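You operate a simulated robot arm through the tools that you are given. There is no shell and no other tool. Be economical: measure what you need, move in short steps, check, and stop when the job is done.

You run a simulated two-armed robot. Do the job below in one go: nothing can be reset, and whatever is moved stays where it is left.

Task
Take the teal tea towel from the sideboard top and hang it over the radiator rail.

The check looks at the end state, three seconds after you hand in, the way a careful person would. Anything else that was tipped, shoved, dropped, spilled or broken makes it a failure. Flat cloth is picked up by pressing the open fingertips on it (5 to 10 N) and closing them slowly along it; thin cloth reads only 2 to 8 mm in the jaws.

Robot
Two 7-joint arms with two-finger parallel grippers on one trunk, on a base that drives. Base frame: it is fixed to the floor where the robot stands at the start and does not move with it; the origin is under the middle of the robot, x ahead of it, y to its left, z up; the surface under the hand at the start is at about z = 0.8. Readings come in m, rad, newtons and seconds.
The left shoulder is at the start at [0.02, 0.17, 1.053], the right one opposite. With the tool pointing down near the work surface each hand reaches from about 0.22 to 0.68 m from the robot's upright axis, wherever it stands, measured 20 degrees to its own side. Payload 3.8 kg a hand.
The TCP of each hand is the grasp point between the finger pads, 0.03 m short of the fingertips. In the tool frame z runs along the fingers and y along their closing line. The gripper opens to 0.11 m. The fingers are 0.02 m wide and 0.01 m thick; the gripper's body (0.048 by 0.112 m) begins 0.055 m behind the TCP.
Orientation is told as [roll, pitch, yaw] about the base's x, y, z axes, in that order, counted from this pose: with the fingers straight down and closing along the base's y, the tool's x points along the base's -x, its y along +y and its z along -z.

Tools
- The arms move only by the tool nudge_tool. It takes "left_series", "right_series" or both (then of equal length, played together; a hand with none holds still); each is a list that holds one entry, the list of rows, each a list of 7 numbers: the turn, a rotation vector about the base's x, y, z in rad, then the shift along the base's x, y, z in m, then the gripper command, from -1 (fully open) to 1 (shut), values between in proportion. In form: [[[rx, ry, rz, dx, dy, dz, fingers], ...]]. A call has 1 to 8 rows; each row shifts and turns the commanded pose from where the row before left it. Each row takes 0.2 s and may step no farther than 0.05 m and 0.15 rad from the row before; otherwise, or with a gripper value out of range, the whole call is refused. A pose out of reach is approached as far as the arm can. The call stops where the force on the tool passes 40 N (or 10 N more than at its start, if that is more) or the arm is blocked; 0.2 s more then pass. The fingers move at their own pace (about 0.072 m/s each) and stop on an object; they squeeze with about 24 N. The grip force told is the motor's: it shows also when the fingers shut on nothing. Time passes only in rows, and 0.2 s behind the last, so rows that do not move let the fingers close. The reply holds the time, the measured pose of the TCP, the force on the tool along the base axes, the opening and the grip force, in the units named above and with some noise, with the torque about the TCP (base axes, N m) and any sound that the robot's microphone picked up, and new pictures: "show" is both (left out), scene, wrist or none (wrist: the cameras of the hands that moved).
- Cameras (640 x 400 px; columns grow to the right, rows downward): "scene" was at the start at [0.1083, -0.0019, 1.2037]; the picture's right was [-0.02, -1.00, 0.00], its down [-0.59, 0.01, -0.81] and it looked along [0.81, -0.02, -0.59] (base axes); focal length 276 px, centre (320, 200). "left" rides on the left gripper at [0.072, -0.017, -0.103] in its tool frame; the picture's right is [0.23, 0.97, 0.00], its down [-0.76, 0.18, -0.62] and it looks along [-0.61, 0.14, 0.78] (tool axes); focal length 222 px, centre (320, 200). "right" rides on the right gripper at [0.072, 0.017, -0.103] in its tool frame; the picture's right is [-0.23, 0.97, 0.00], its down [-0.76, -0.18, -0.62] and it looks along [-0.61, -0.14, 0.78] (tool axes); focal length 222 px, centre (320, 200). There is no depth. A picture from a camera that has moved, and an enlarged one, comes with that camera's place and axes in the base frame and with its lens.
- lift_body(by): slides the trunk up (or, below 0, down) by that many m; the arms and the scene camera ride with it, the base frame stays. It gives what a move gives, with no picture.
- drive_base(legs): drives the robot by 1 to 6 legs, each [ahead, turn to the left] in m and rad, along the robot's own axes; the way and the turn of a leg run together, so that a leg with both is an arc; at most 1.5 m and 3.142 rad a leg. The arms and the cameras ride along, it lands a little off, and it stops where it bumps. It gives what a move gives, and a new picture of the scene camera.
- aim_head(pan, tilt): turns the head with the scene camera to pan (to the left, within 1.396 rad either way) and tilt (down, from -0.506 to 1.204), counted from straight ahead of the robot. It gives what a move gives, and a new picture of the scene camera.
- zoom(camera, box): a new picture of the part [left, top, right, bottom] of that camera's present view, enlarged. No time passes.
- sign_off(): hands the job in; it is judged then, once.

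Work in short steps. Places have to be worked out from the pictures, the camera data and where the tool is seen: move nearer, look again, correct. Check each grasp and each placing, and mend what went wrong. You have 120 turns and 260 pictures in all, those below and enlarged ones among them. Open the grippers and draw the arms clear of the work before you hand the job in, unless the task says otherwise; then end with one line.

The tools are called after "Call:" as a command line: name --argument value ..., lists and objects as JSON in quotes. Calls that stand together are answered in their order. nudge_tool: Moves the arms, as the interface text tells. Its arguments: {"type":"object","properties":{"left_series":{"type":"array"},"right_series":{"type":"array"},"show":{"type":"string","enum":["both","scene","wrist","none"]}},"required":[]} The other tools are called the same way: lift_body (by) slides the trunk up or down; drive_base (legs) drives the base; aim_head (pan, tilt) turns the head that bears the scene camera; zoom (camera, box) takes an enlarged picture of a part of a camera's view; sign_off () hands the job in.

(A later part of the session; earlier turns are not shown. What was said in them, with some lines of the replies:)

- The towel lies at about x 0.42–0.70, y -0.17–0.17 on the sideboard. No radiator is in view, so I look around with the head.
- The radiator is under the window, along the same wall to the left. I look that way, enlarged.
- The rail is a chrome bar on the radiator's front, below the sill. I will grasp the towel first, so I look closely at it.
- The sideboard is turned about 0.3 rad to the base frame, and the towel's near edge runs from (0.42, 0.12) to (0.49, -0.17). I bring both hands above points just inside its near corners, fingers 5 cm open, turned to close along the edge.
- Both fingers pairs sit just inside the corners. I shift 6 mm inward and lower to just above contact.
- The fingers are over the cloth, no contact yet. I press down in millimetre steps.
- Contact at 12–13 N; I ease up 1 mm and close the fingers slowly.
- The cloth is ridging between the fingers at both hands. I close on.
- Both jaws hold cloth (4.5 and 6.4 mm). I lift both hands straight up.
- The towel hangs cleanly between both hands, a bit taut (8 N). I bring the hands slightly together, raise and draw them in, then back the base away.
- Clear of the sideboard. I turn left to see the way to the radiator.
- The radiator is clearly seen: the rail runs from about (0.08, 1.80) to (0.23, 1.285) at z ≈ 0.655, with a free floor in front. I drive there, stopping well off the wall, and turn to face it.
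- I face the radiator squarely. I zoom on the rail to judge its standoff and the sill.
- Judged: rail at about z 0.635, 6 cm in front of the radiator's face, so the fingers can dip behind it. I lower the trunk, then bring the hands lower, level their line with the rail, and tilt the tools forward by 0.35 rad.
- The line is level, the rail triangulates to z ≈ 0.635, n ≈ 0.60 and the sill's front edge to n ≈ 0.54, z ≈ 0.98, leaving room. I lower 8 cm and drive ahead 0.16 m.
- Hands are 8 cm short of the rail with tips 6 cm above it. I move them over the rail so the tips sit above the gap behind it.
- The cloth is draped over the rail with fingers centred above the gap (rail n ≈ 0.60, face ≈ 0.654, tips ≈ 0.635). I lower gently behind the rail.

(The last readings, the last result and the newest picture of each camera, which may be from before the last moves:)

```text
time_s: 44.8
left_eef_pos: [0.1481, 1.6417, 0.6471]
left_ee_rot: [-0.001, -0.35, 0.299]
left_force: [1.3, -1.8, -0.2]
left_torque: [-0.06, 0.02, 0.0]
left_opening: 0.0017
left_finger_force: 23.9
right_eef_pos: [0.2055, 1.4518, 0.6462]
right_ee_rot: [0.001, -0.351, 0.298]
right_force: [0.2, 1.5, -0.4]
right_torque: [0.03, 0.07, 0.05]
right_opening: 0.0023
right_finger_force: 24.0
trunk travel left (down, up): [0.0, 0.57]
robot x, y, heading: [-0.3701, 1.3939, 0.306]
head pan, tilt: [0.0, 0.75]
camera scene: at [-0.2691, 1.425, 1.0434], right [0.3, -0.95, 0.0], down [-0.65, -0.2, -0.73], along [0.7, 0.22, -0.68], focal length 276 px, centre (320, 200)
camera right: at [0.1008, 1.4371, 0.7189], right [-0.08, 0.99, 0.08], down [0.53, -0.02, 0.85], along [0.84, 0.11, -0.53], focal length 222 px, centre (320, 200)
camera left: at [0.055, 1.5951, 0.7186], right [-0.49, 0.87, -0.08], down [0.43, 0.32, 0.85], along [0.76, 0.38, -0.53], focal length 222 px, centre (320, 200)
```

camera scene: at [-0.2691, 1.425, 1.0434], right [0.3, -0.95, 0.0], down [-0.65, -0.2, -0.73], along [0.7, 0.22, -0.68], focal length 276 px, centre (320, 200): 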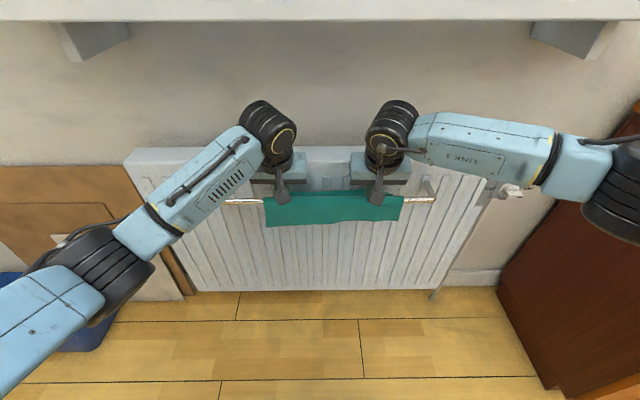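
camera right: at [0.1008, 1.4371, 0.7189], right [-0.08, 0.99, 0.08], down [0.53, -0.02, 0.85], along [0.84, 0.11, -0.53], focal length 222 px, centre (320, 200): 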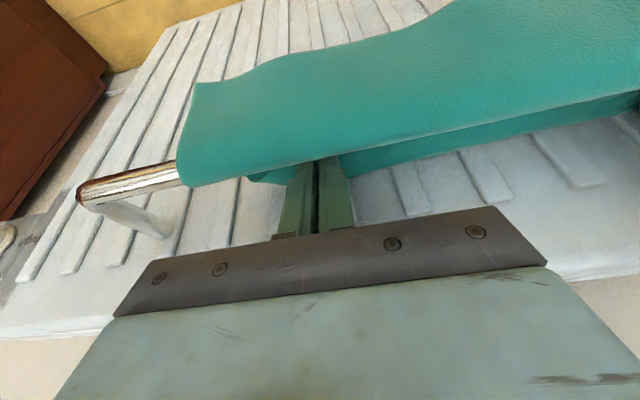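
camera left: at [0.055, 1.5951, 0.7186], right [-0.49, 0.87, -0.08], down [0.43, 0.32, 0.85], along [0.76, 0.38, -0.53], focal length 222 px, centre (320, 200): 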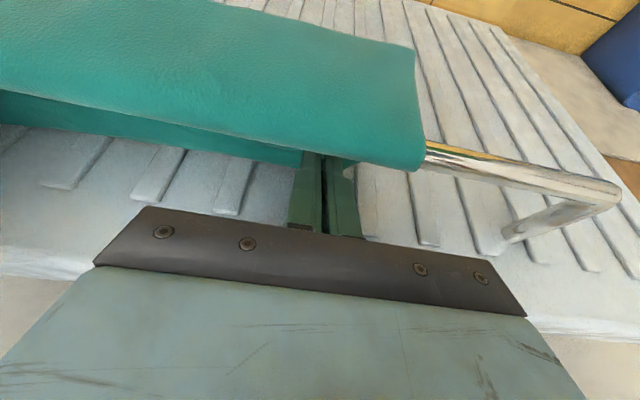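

No contact forces; tips are ~1.7 cm under the rail top behind it. I lower a further 3.5 cm.

Call:
nudge_tool --left_series '[[[0, 0, 0, 0, 0, -0.01, 1], [0, 0, 0, 0, 0, -0.01, 1], [0, 0, 0, 0, 0, -0.01, 1], [0, 0, 0, 0, 0, -0.006, 1], [0, 0, 0, 0, 0, 0, 1]]]' --right_series '[[[0, 0, 0, 0, 0, -0.01, 1], [0, 0, 0, 0, 0, -0.01, 1], [0, 0, 0, 0, 0, -0.01, 1], [0, 0, 0, 0, 0, -0.006, 1], [0, 0, 0, 0, 0, 0, 1]]]' --show "both"

```text
time_s: 46.0
left_eef_pos: [0.1482, 1.641, 0.6105]
left_ee_rot: [-0.001, -0.35, 0.299]
left_force: [-0.8, -1.1, -0.2]
left_torque: [-0.05, -0.02, 0.02]
left_opening: 0.002
left_finger_force: 24.1
right_eef_pos: [0.2071, 1.452, 0.6111]
right_ee_rot: [-0.001, -0.352, 0.295]
right_force: [4.0, 3.6, 2.8]
right_torque: [-0.06, 0.23, 0.11]
right_opening: 0.0022
right_finger_force: 23.8
trunk travel left (down, up): [0.0, 0.57]
robot x, y, heading: [-0.368, 1.3936, 0.305]
head pan, tilt: [0.0, 0.75]
camera scene: at [-0.269, 1.4251, 1.0435], right [0.3, -0.95, 0.0], down [-0.65, -0.2, -0.73], along [0.7, 0.22, -0.68], focal length 276 px, centre (320, 200)
camera right: at [0.1014, 1.4371, 0.6834], right [-0.08, 0.99, 0.08], down [0.53, -0.02, 0.85], along [0.84, 0.11, -0.52], focal length 222 px, centre (320, 200)
camera left: at [0.055, 1.5949, 0.6832], right [-0.49, 0.87, -0.08], down [0.43, 0.32, 0.85], along [0.76, 0.38, -0.53], focal length 222 px, centre (320, 200)
```

scene: 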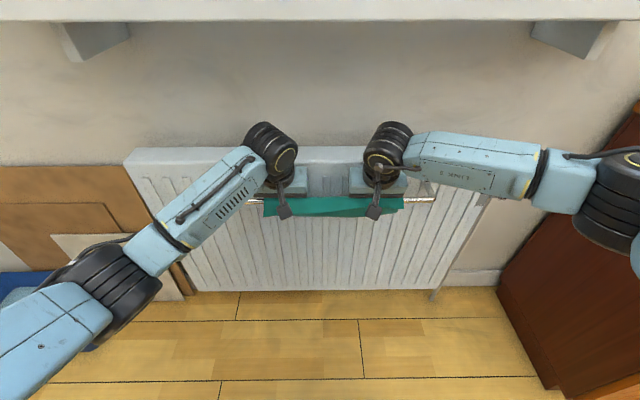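
right: 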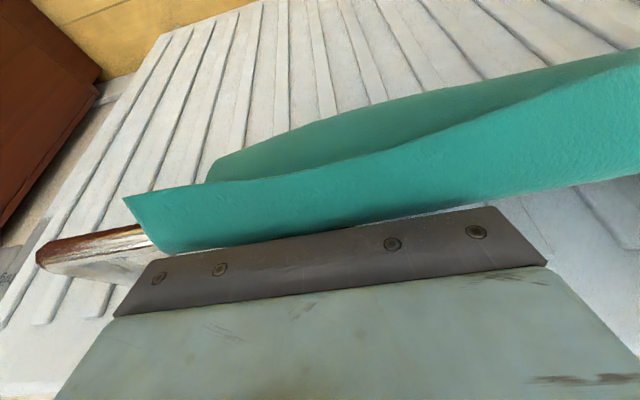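
left: 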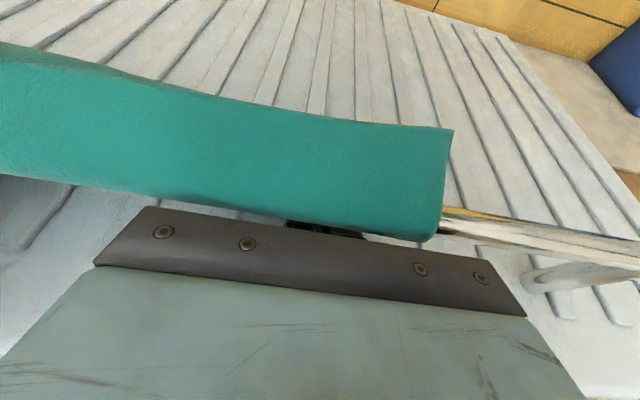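

The front flap now looks short (~5 cm). I raise 2.5 cm to balance front and back and look closer.

Call:
nudge_tool --left_series '[[[0, 0, 0, 0, 0, 0.0125, 1], [0, 0, 0, 0, 0, 0.0125, 1], [0, 0, 0, 0, 0, 0, 1]]]' --right_series '[[[0, 0, 0, 0, 0, 0.0125, 1], [0, 0, 0, 0, 0, 0.0125, 1], [0, 0, 0, 0, 0, 0, 1]]]' --show "wrist"

Call:
zoom --camera "scene" --box '[190, 120, 470, 295]'

```text
time_s: 46.8
left_eef_pos: [0.1479, 1.6392, 0.6369]
left_ee_rot: [0.0, -0.349, 0.298]
left_force: [-0.2, 0.0, 0.2]
left_torque: [-0.01, 0.01, 0.03]
left_opening: 0.0019
left_finger_force: 23.7
right_eef_pos: [0.2047, 1.4523, 0.6355]
right_ee_rot: [-0.001, -0.352, 0.299]
right_force: [-0.4, 0.7, -0.3]
right_torque: [0.04, -0.02, 0.06]
right_opening: 0.0022
right_finger_force: 24.3
trunk travel left (down, up): [0.0, 0.57]
robot x, y, heading: [-0.3659, 1.3896, 0.3]
head pan, tilt: [0.0, 0.75]
camera right: at [0.1006, 1.437, 0.7078], right [-0.08, 0.99, 0.08], down [0.53, -0.02, 0.85], along [0.84, 0.11, -0.53], focal length 222 px, centre (320, 200)
camera left: at [0.0545, 1.5943, 0.7081], right [-0.49, 0.87, -0.08], down [0.43, 0.32, 0.85], along [0.76, 0.38, -0.53], focal length 222 px, centre (320, 200)
```

right: 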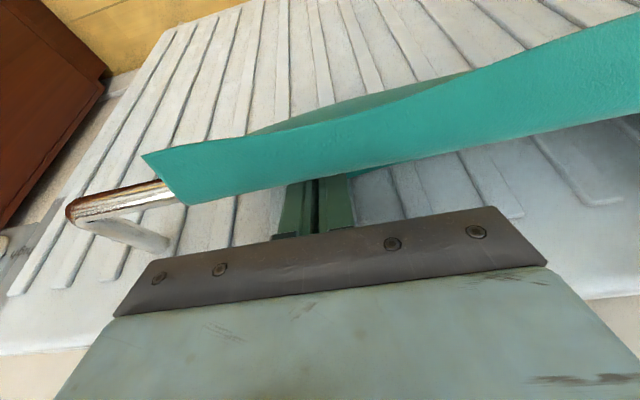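
left: 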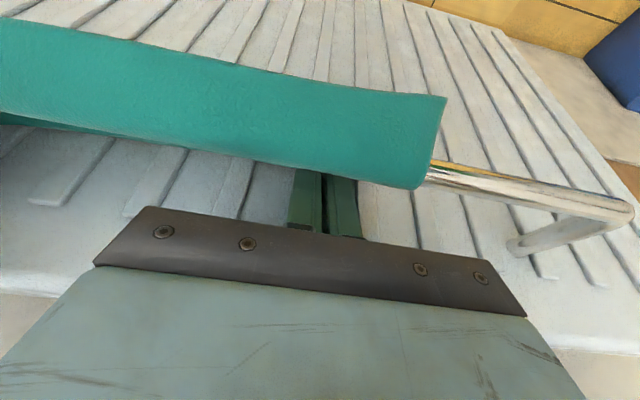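

```text
2.29 times, centred on (330, 208) of scene
camera zoom: at [-0.2692, 1.4249, 1.0434], right [0.3, -0.95, 0.0], down [-0.65, -0.2, -0.73], along [0.7, 0.22, -0.68], focal length 630 px, centre (297, 183)
```

zoom: 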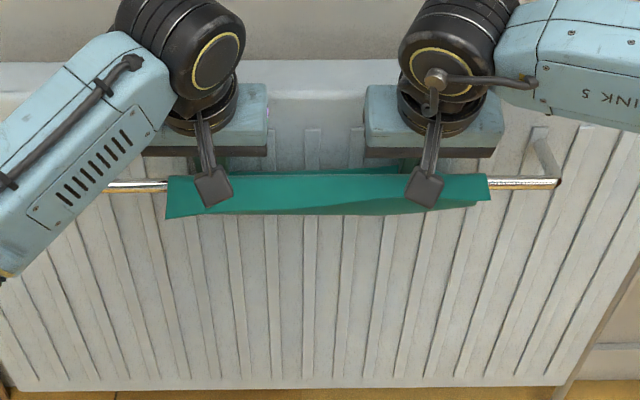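

Raising didn't lengthen the front flap; the cloth stays on the rail with slack behind. I draw the towel back off the rail and measure how it hangs from the grips, then redo it with a better split.

Call:
nudge_tool --left_series '[[[0, 0, 0, 0, 0, 0.03, 1], [0, 0, 0, 0, 0, 0.03, 1], [0, 0, 0, 0, 0, 0.03, 1], [0, 0, 0, -0.0263, -0.0081, 0.01, 1], [0, 0, 0, -0.0263, -0.0081, 0.01, 1], [0, 0, 0, -0.0383, -0.0118, 0.01, 1], [0, 0, 0, -0.0383, -0.0118, 0.01, 1], [0, 0, 0, -0.0383, -0.0118, 0.0, 1]]]' --right_series '[[[0, 0, 0, 0, 0, 0.03, 1], [0, 0, 0, 0, 0, 0.03, 1], [0, 0, 0, 0, 0, 0.03, 1], [0, 0, 0, -0.0263, -0.0081, 0.01, 1], [0, 0, 0, -0.0263, -0.0081, 0.01, 1], [0, 0, 0, -0.0383, -0.0118, 0.01, 1], [0, 0, 0, -0.0383, -0.0118, 0.01, 1], [0, 0, 0, -0.0383, -0.0118, 0.0, 1]]]' --show "both"

Call:
zoom --camera "scene" --box '[190, 120, 470, 295]'

```text
time_s: 48.6
left_eef_pos: [-0.0189, 1.5905, 0.7666]
left_ee_rot: [-0.003, -0.351, 0.301]
left_force: [0.1, -0.9, 0.0]
left_torque: [0.0, -0.02, 0.05]
left_opening: 0.0018
left_finger_force: 24.0
right_eef_pos: [0.0379, 1.4024, 0.7659]
right_ee_rot: [0.0, -0.351, 0.297]
right_force: [0.8, 0.4, 0.3]
right_torque: [0.02, 0.01, 0.04]
right_opening: 0.0024
right_finger_force: 24.3
trunk travel left (down, up): [0.0, 0.57]
robot x, y, heading: [-0.3707, 1.3947, 0.306]
head pan, tilt: [0.0, 0.75]
camera scene: at [-0.2692, 1.4249, 1.0434], right [0.3, -0.95, 0.0], down [-0.65, -0.2, -0.73], along [0.7, 0.22, -0.68], focal length 276 px, centre (320, 200)
camera right: at [-0.0666, 1.3863, 0.8377], right [-0.08, 0.99, 0.08], down [0.53, -0.02, 0.85], along [0.84, 0.11, -0.53], focal length 222 px, centre (320, 200)
camera left: at [-0.1133, 1.5434, 0.8385], right [-0.49, 0.87, -0.08], down [0.43, 0.32, 0.85], along [0.76, 0.38, -0.53], focal length 222 px, centre (320, 200)
```

scene: 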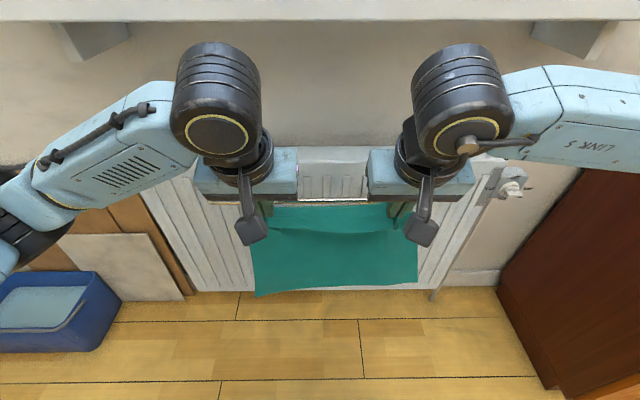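
right: 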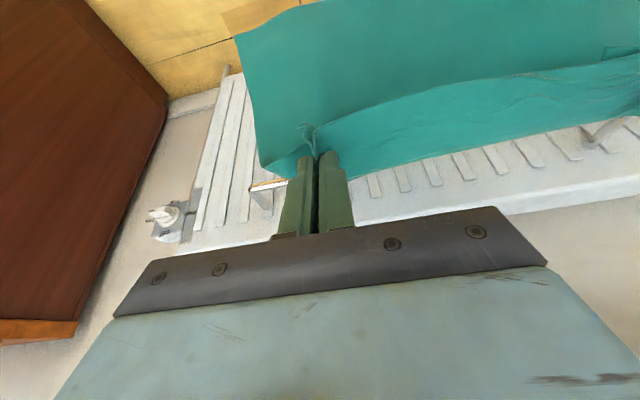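
left: 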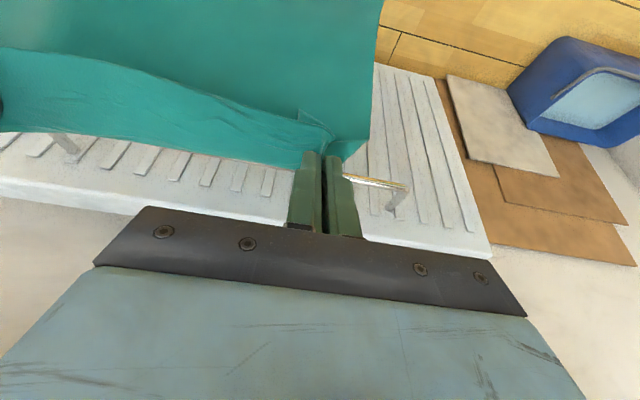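

```text
2.29 times, centred on (330, 208) of scene
camera zoom: at [-0.2692, 1.4249, 1.0434], right [0.3, -0.95, 0.0], down [-0.65, -0.2, -0.73], along [0.7, 0.22, -0.68], focal length 630 px, centre (297, 183)
```

zoom: 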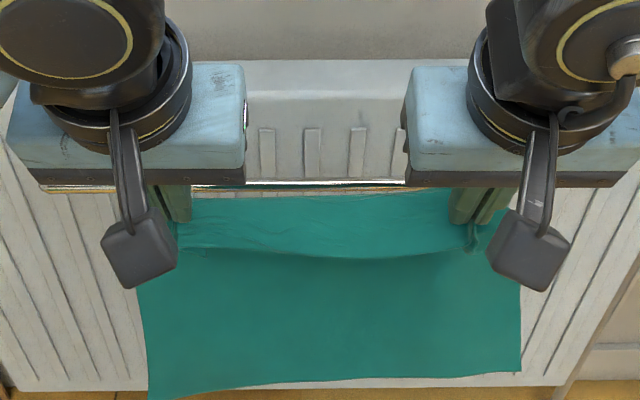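

The grips lie about 6 cm in from the near edge and ~15 cm hangs below, so the earlier state (tips ~1.7 cm below the rail) was the balanced one. I repeat the move and stop there.

Call:
nudge_tool --left_series '[[[0, 0, 0, 0.0, 0.0, 0, 1], [0, 0, 0, 0.0418, 0.0127, -0.0113, 1], [0, 0, 0, 0.0418, 0.0127, -0.0113, 1], [0, 0, 0, 0.0418, 0.0127, -0.0113, 1], [0, 0, 0, 0.0418, 0.0127, -0.0113, 1], [0, 0, 0, 0, 0, 0, 1]]]' --right_series '[[[0, 0, 0, 0.0, 0.0, 0, 1], [0, 0, 0, 0.0422, 0.0124, -0.0113, 1], [0, 0, 0, 0.0422, 0.0124, -0.0113, 1], [0, 0, 0, 0.0422, 0.0124, -0.0113, 1], [0, 0, 0, 0.0422, 0.0124, -0.0113, 1], [0, 0, 0, 0, 0, 0, 1]]]' --show "none"

Call:
nudge_tool --left_series '[[[0, 0, 0, 0, 0, -0.015, 1], [0, 0, 0, 0, 0, -0.015, 1], [0, 0, 0, 0, 0, -0.015, 1], [0, 0, 0, 0, 0, -0.015, 1], [0, 0, 0, 0, 0, -0.015, 1]]]' --right_series '[[[0, 0, 0, 0, 0, -0.015, 1], [0, 0, 0, 0, 0, -0.015, 1], [0, 0, 0, 0, 0, -0.015, 1], [0, 0, 0, 0, 0, -0.015, 1], [0, 0, 0, 0, 0, -0.015, 1]]]' --show "both"

Call:
zoom --camera "scene" --box '[190, 120, 470, 295]'

```text
time_s: 50.0
left_eef_pos: [0.1483, 1.6401, 0.7204]
left_ee_rot: [-0.003, -0.352, 0.299]
left_force: [0.3, -2.8, 0.1]
left_torque: [-0.06, -0.04, 0.01]
left_opening: 0.0016
left_finger_force: 24.4
right_eef_pos: [0.2062, 1.45, 0.7195]
right_ee_rot: [-0.002, -0.352, 0.299]
right_force: [-1.0, 2.4, 0.0]
right_torque: [0.06, 0.04, 0.06]
right_opening: 0.0023
right_finger_force: 23.7
trunk travel left (down, up): [0.0, 0.57]
robot x, y, heading: [-0.3682, 1.3964, 0.3]
head pan, tilt: [0.0, 0.75]
```

```text
time_s: 51.2
left_eef_pos: [0.1483, 1.6395, 0.645]
left_ee_rot: [-0.001, -0.351, 0.295]
left_force: [0.2, -2.3, 0.5]
left_torque: [-0.07, -0.03, 0.0]
left_opening: 0.0019
left_finger_force: 24.2
right_eef_pos: [0.2062, 1.4499, 0.6455]
right_ee_rot: [-0.001, -0.351, 0.298]
right_force: [-2.2, 2.6, -0.9]
right_torque: [0.07, 0.03, 0.09]
right_opening: 0.0024
right_finger_force: 23.6
trunk travel left (down, up): [0.0, 0.57]
robot x, y, heading: [-0.3704, 1.3973, 0.303]
head pan, tilt: [0.0, 0.75]
camera scene: at [-0.2691, 1.425, 1.0434], right [0.3, -0.95, 0.0], down [-0.65, -0.2, -0.73], along [0.7, 0.22, -0.68], focal length 276 px, centre (320, 200)
camera right: at [0.1014, 1.4343, 0.7178], right [-0.08, 0.99, 0.08], down [0.53, -0.02, 0.85], along [0.84, 0.11, -0.53], focal length 222 px, centre (320, 200)
camera left: at [0.0541, 1.5938, 0.7171], right [-0.49, 0.87, -0.08], down [0.43, 0.32, 0.85], along [0.76, 0.38, -0.53], focal length 222 px, centre (320, 200)
```

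scene: 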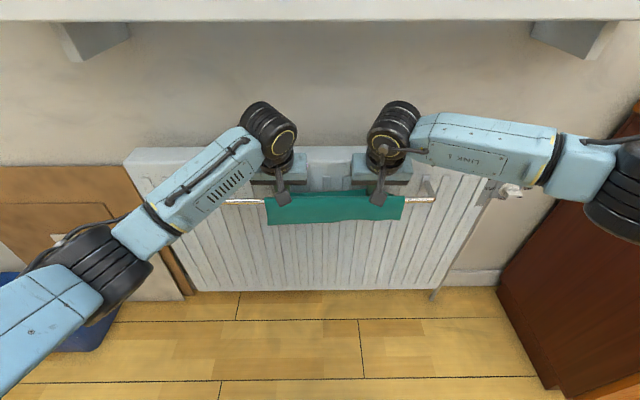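
right: 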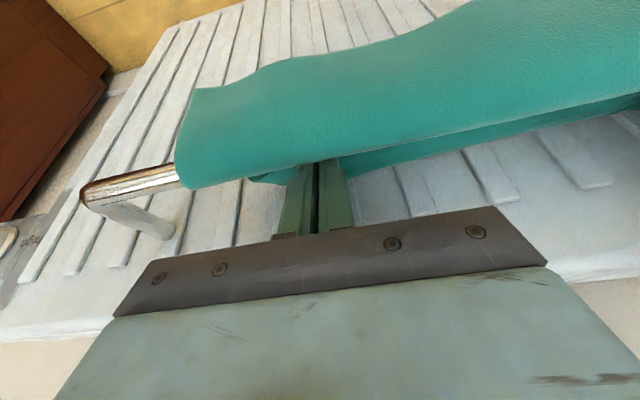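
left: 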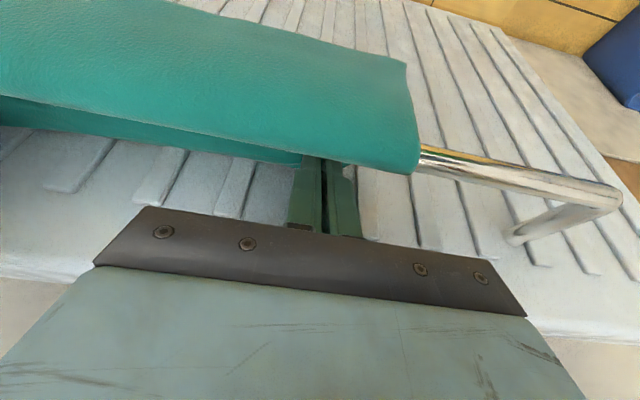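

```text
2.29 times, centred on (330, 208) of scene
camera zoom: at [-0.2691, 1.425, 1.0434], right [0.3, -0.95, 0.0], down [-0.65, -0.2, -0.73], along [0.7, 0.22, -0.68], focal length 630 px, centre (297, 183)
```

zoom: 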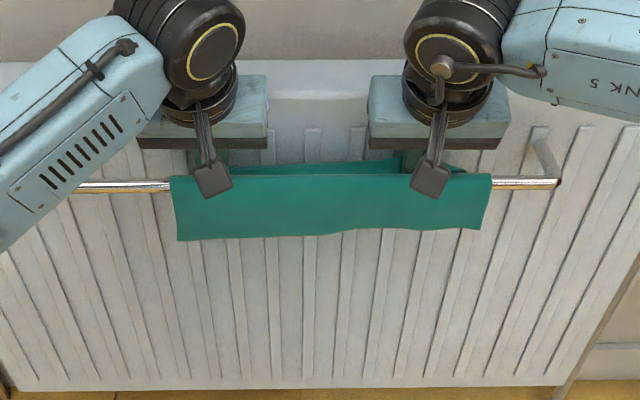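

Front flap ≈ 9 cm, even across both hands, the rest behind. I open the fingers gently and let the cloth settle.

Call:
nudge_tool --left_series '[[[0, 0, 0, 0, 0, 0, 0.85], [0, 0, 0, 0, 0, 0, 0.7], [0, 0, 0, 0, 0, 0, 0.55], [0, 0, 0, 0, 0, 0, 0.4], [0, 0, 0, 0, 0, 0, 0.3], [0, 0, 0, 0, 0, 0, 0.3]]]' --right_series '[[[0, 0, 0, 0, 0, 0, 0.85], [0, 0, 0, 0, 0, 0, 0.7], [0, 0, 0, 0, 0, 0, 0.55], [0, 0, 0, 0, 0, 0, 0.4], [0, 0, 0, 0, 0, 0, 0.3], [0, 0, 0, 0, 0, 0, 0.3]]]' --show "wrist"

Call:
zoom --camera "scene" --box '[190, 120, 470, 295]'

```text
time_s: 52.6
left_eef_pos: [0.1476, 1.6405, 0.644]
left_ee_rot: [-0.002, -0.35, 0.296]
left_force: [0.0, 0.1, 0.7]
left_torque: [0.0, -0.02, 0.0]
left_opening: 0.0386
left_finger_force: 0.0
right_eef_pos: [0.2058, 1.4495, 0.646]
right_ee_rot: [0.0, -0.35, 0.301]
right_force: [1.5, 0.3, -1.1]
right_torque: [0.01, -0.03, 0.02]
right_opening: 0.0385
right_finger_force: 0.1
trunk travel left (down, up): [0.0, 0.57]
robot x, y, heading: [-0.3687, 1.3963, 0.298]
head pan, tilt: [0.0, 0.75]
camera right: at [0.1016, 1.4342, 0.7183], right [-0.08, 0.99, 0.08], down [0.53, -0.02, 0.85], along [0.84, 0.11, -0.53], focal length 222 px, centre (320, 200)
camera left: at [0.0542, 1.594, 0.7175], right [-0.49, 0.87, -0.08], down [0.43, 0.32, 0.85], along [0.76, 0.38, -0.53], focal length 222 px, centre (320, 200)
```

right: 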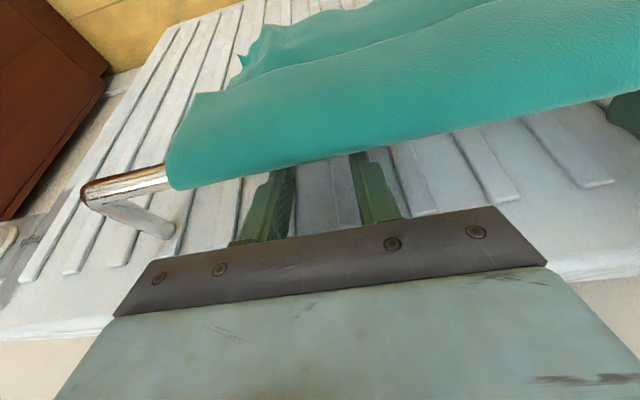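
left: 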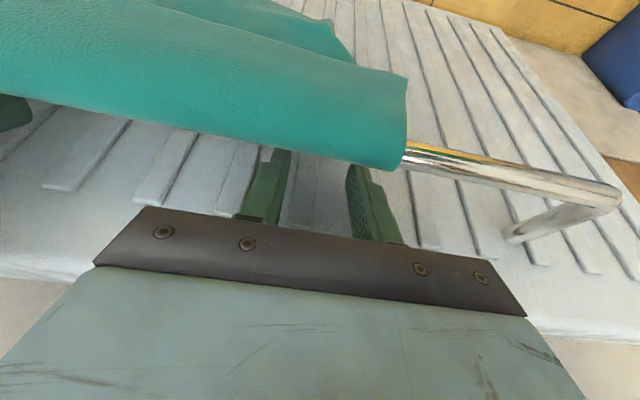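

```text
2.29 times, centred on (330, 208) of scene
camera zoom: at [-0.2691, 1.425, 1.0434], right [0.3, -0.95, 0.0], down [-0.65, -0.2, -0.73], along [0.7, 0.22, -0.68], focal length 630 px, centre (297, 183)
```

zoom: 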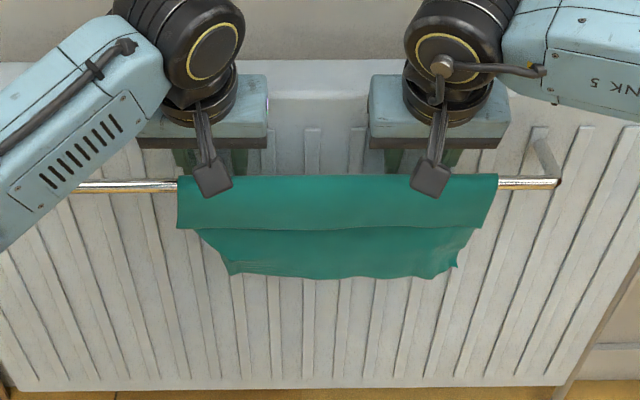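

Released: front flap ~7 cm, back flap hangs longer. I wait a second to see whether it slips.

Call:
nudge_tool --left_series '[[[0, 0, 0, 0, 0, 0, 0.3], [0, 0, 0, 0, 0, 0, 0.3], [0, 0, 0, 0, 0, 0, 0.3], [0, 0, 0, 0, 0, 0, 0.3], [0, 0, 0, 0, 0, 0, 0.3]]]' --show "none"

Call:
zoom --camera "scene" --box '[190, 120, 470, 295]'

```text
time_s: 53.8
left_eef_pos: [0.1489, 1.6399, 0.6451]
left_ee_rot: [-0.001, -0.349, 0.298]
left_force: [-0.1, -0.3, 0.3]
left_torque: [0.0, 0.01, 0.01]
left_opening: 0.0384
left_finger_force: 0.1
right_eef_pos: [0.2062, 1.4507, 0.6452]
right_ee_rot: [0.002, -0.35, 0.298]
right_force: [-0.3, -0.9, 0.9]
right_torque: [0.01, 0.04, 0.0]
right_opening: 0.0383
right_finger_force: 0.1
trunk travel left (down, up): [0.0, 0.57]
robot x, y, heading: [-0.3662, 1.3954, 0.304]
head pan, tilt: [0.0, 0.75]
```

```text
2.29 times, centred on (330, 208) of scene
camera zoom: at [-0.2691, 1.425, 1.0434], right [0.3, -0.95, 0.0], down [-0.65, -0.2, -0.73], along [0.7, 0.22, -0.68], focal length 630 px, centre (297, 183)
```

zoom: 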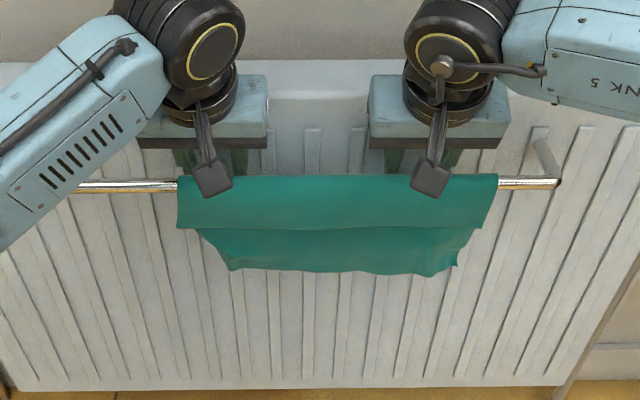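

The drape is stable. I raise both hands straight up slowly, clear of the cloth, then draw back.

Call:
nudge_tool --left_series '[[[0, 0, 0, 0, 0, 0.01, 0.3], [0, 0, 0, 0, 0, 0.015, 0.3], [0, 0, 0, 0, 0, 0.02, 0.3], [0, 0, 0, 0, 0, 0.03, 0.3], [0, 0, 0, 0, 0, 0.03, 0.3], [0, 0, 0, 0, 0, 0.015, 0.3]]]' --right_series '[[[0, 0, 0, 0, 0, 0.01, 0.3], [0, 0, 0, 0, 0, 0.015, 0.3], [0, 0, 0, 0, 0, 0.02, 0.3], [0, 0, 0, 0, 0, 0.03, 0.3], [0, 0, 0, 0, 0, 0.03, 0.3], [0, 0, 0, 0, 0, 0.015, 0.3]]]' --show "both"

```text
time_s: 55.2
left_eef_pos: [0.146, 1.6391, 0.7568]
left_ee_rot: [0.004, -0.338, 0.296]
left_force: [0.0, 0.0, 0.4]
left_torque: [0.0, -0.01, 0.0]
left_opening: 0.0384
left_finger_force: 0.1
right_eef_pos: [0.2054, 1.4476, 0.757]
right_ee_rot: [-0.009, -0.337, 0.301]
right_force: [0.7, 1.2, -0.2]
right_torque: [0.01, -0.01, -0.01]
right_opening: 0.0385
right_finger_force: 0.0
trunk travel left (down, up): [0.0, 0.57]
robot x, y, heading: [-0.3706, 1.3965, 0.298]
head pan, tilt: [0.0, 0.75]
camera scene: at [-0.2692, 1.4248, 1.0417], right [0.3, -0.95, 0.0], down [-0.65, -0.2, -0.73], along [0.7, 0.22, -0.68], focal length 276 px, centre (320, 200)
camera right: at [0.1014, 1.4335, 0.83], right [-0.08, 0.99, 0.07], down [0.54, -0.01, 0.84], along [0.84, 0.11, -0.53], focal length 222 px, centre (320, 200)
camera left: at [0.0538, 1.5939, 0.8299], right [-0.49, 0.87, -0.07], down [0.44, 0.32, 0.84], along [0.75, 0.38, -0.54], focal length 222 px, centre (320, 200)
```

scene: 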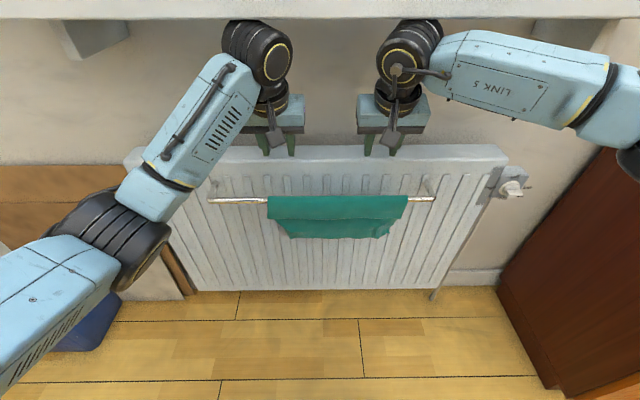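
right: 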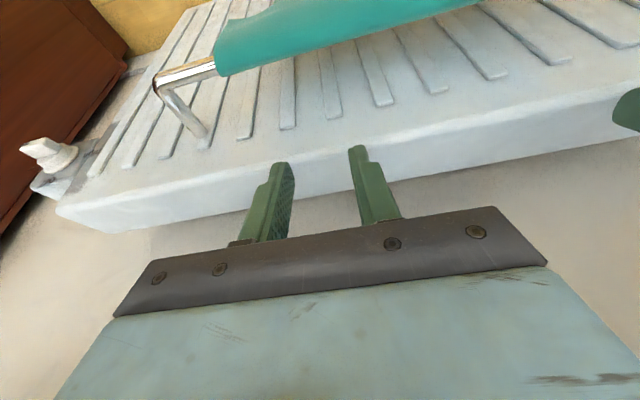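
left: 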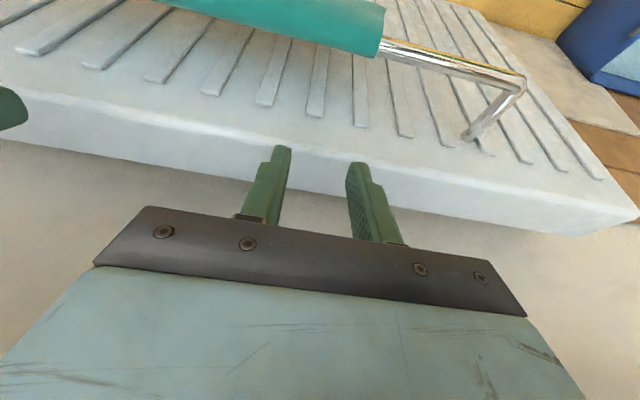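

Hands are free of the cloth, wrists are near the sill's underside. I draw straight back (a touch lower).

Call:
nudge_tool --left_series '[[[0, 0, 0, -0.0191, -0.0059, -0.01, 0.3], [0, 0, 0, -0.0383, -0.0118, 0, 0.3], [0, 0, 0, -0.0383, -0.0118, 0, 0.3], [0, 0, 0, -0.0383, -0.0118, 0, 0.3], [0, 0, 0, -0.0383, -0.0118, 0, -0.2], [0, 0, 0, 0, 0, 0, -0.5]]]' --right_series '[[[0, 0, 0, -0.0191, -0.0059, -0.01, 0.3], [0, 0, 0, -0.0383, -0.0118, 0, 0.3], [0, 0, 0, -0.0383, -0.0118, 0, 0.3], [0, 0, 0, -0.0383, -0.0118, 0, 0.3], [0, 0, 0, -0.0383, -0.0118, 0, -0.2], [0, 0, 0, 0, 0, 0, -0.5]]]' --show "none"

Call:
drive_base --legs '[[-0.3, 0]]'

```text
time_s: 56.6
left_eef_pos: [-0.0236, 1.5862, 0.7556]
left_ee_rot: [0.001, -0.35, 0.298]
left_force: [-0.8, -0.8, -1.0]
left_torque: [-0.01, -0.02, -0.01]
left_opening: 0.0823
left_finger_force: 0.0
right_eef_pos: [0.034, 1.3978, 0.7553]
right_ee_rot: [0.001, -0.351, 0.297]
right_force: [0.7, 0.3, 0.2]
right_torque: [0.01, 0.03, 0.02]
right_opening: 0.0826
right_finger_force: 0.0
trunk travel left (down, up): [0.0, 0.57]
robot x, y, heading: [-0.3712, 1.3967, 0.302]
head pan, tilt: [0.0, 0.75]
```

```text
time_s: 58.6
left_eef_pos: [-0.306, 1.4987, 0.7558]
left_ee_rot: [0.0, -0.35, 0.297]
left_force: [-1.2, 1.1, 0.5]
left_torque: [0.0, 0.01, 0.02]
left_opening: 0.0825
left_finger_force: 0.0
right_eef_pos: [-0.2488, 1.3075, 0.7549]
right_ee_rot: [0.001, -0.35, 0.299]
right_force: [-1.1, 0.2, -0.3]
right_torque: [0.01, -0.03, 0.01]
right_opening: 0.0824
right_finger_force: 0.0
trunk travel left (down, up): [0.0, 0.57]
robot x, y, heading: [-0.6505, 1.3037, 0.301]
head pan, tilt: [0.0, 0.75]
camera scene: at [-0.5521, 1.337, 1.0434], right [0.3, -0.95, 0.0], down [-0.65, -0.2, -0.73], along [0.7, 0.22, -0.68], focal length 276 px, centre (320, 200)
```

scene: 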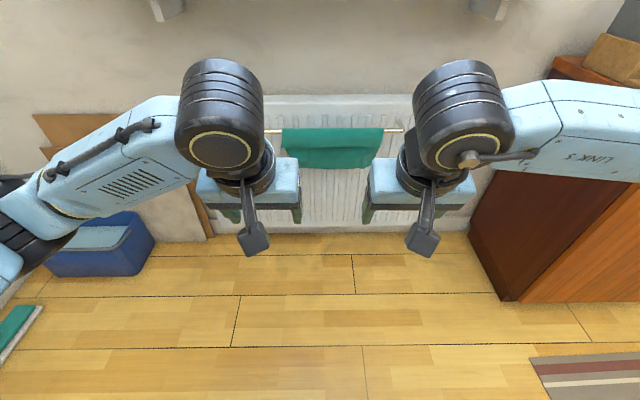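

The arms are clear; I take a last enlarged look at the towel, and tilt the head to check the sill too.

Call:
zoom --camera "scene" --box '[240, 85, 440, 210]'

Call:
aim_head --pan 0 --tilt 0.35

```text
3.20 times, centred on (340, 148) of scene
camera zoom: at [-0.5521, 1.337, 1.0434], right [0.3, -0.95, 0.0], down [-0.65, -0.2, -0.73], along [0.7, 0.22, -0.68], focal length 882 px, centre (256, 368)
```

zoom: 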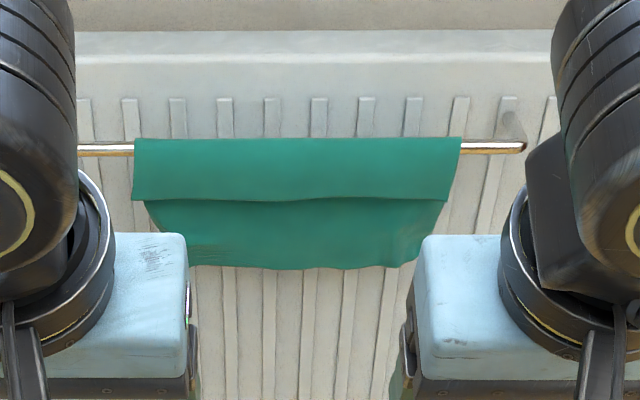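

```text
time_s: 59.5
left_eef_pos: [-0.3063, 1.4977, 0.7556]
left_ee_rot: [-0.003, -0.35, 0.3]
left_force: [0.4, 0.0, -0.8]
left_torque: [0.0, -0.02, -0.02]
left_opening: 0.0826
left_finger_force: 0.0
right_eef_pos: [-0.247, 1.3093, 0.7531]
right_ee_rot: [0.0, -0.351, 0.298]
right_force: [0.5, -0.4, 0.5]
right_torque: [0.0, -0.03, 0.0]
right_opening: 0.0827
right_finger_force: 0.1
trunk travel left (down, up): [0.0, 0.57]
robot x, y, heading: [-0.6501, 1.3054, 0.299]
head pan, tilt: [0.0, 0.351]
camera scene: at [-0.5423, 1.3401, 1.079], right [0.3, -0.95, 0.0], down [-0.33, -0.1, -0.94], along [0.9, 0.28, -0.34], focal length 276 px, centre (320, 200)
```

scene: 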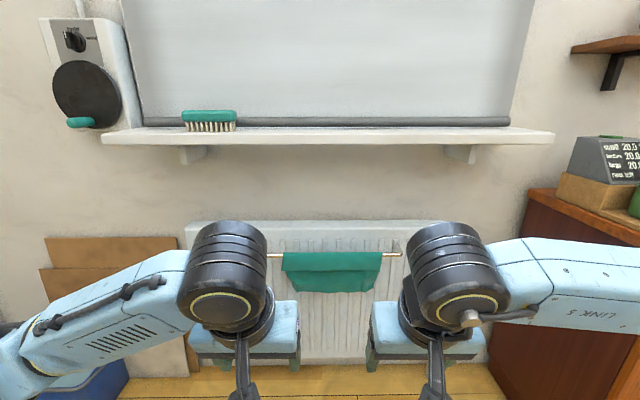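

The towel hangs stably over the rail with flaps on both sides, nothing else is disturbed, and the grippers are open and clear. I hand in.

Call:
sign_off

```text
The job is handed in.
```

The teal tea towel is hanging over the radiator rail, with about 7 cm in front and 14 cm behind; it held still after release, and I saw nothing else disturbed.
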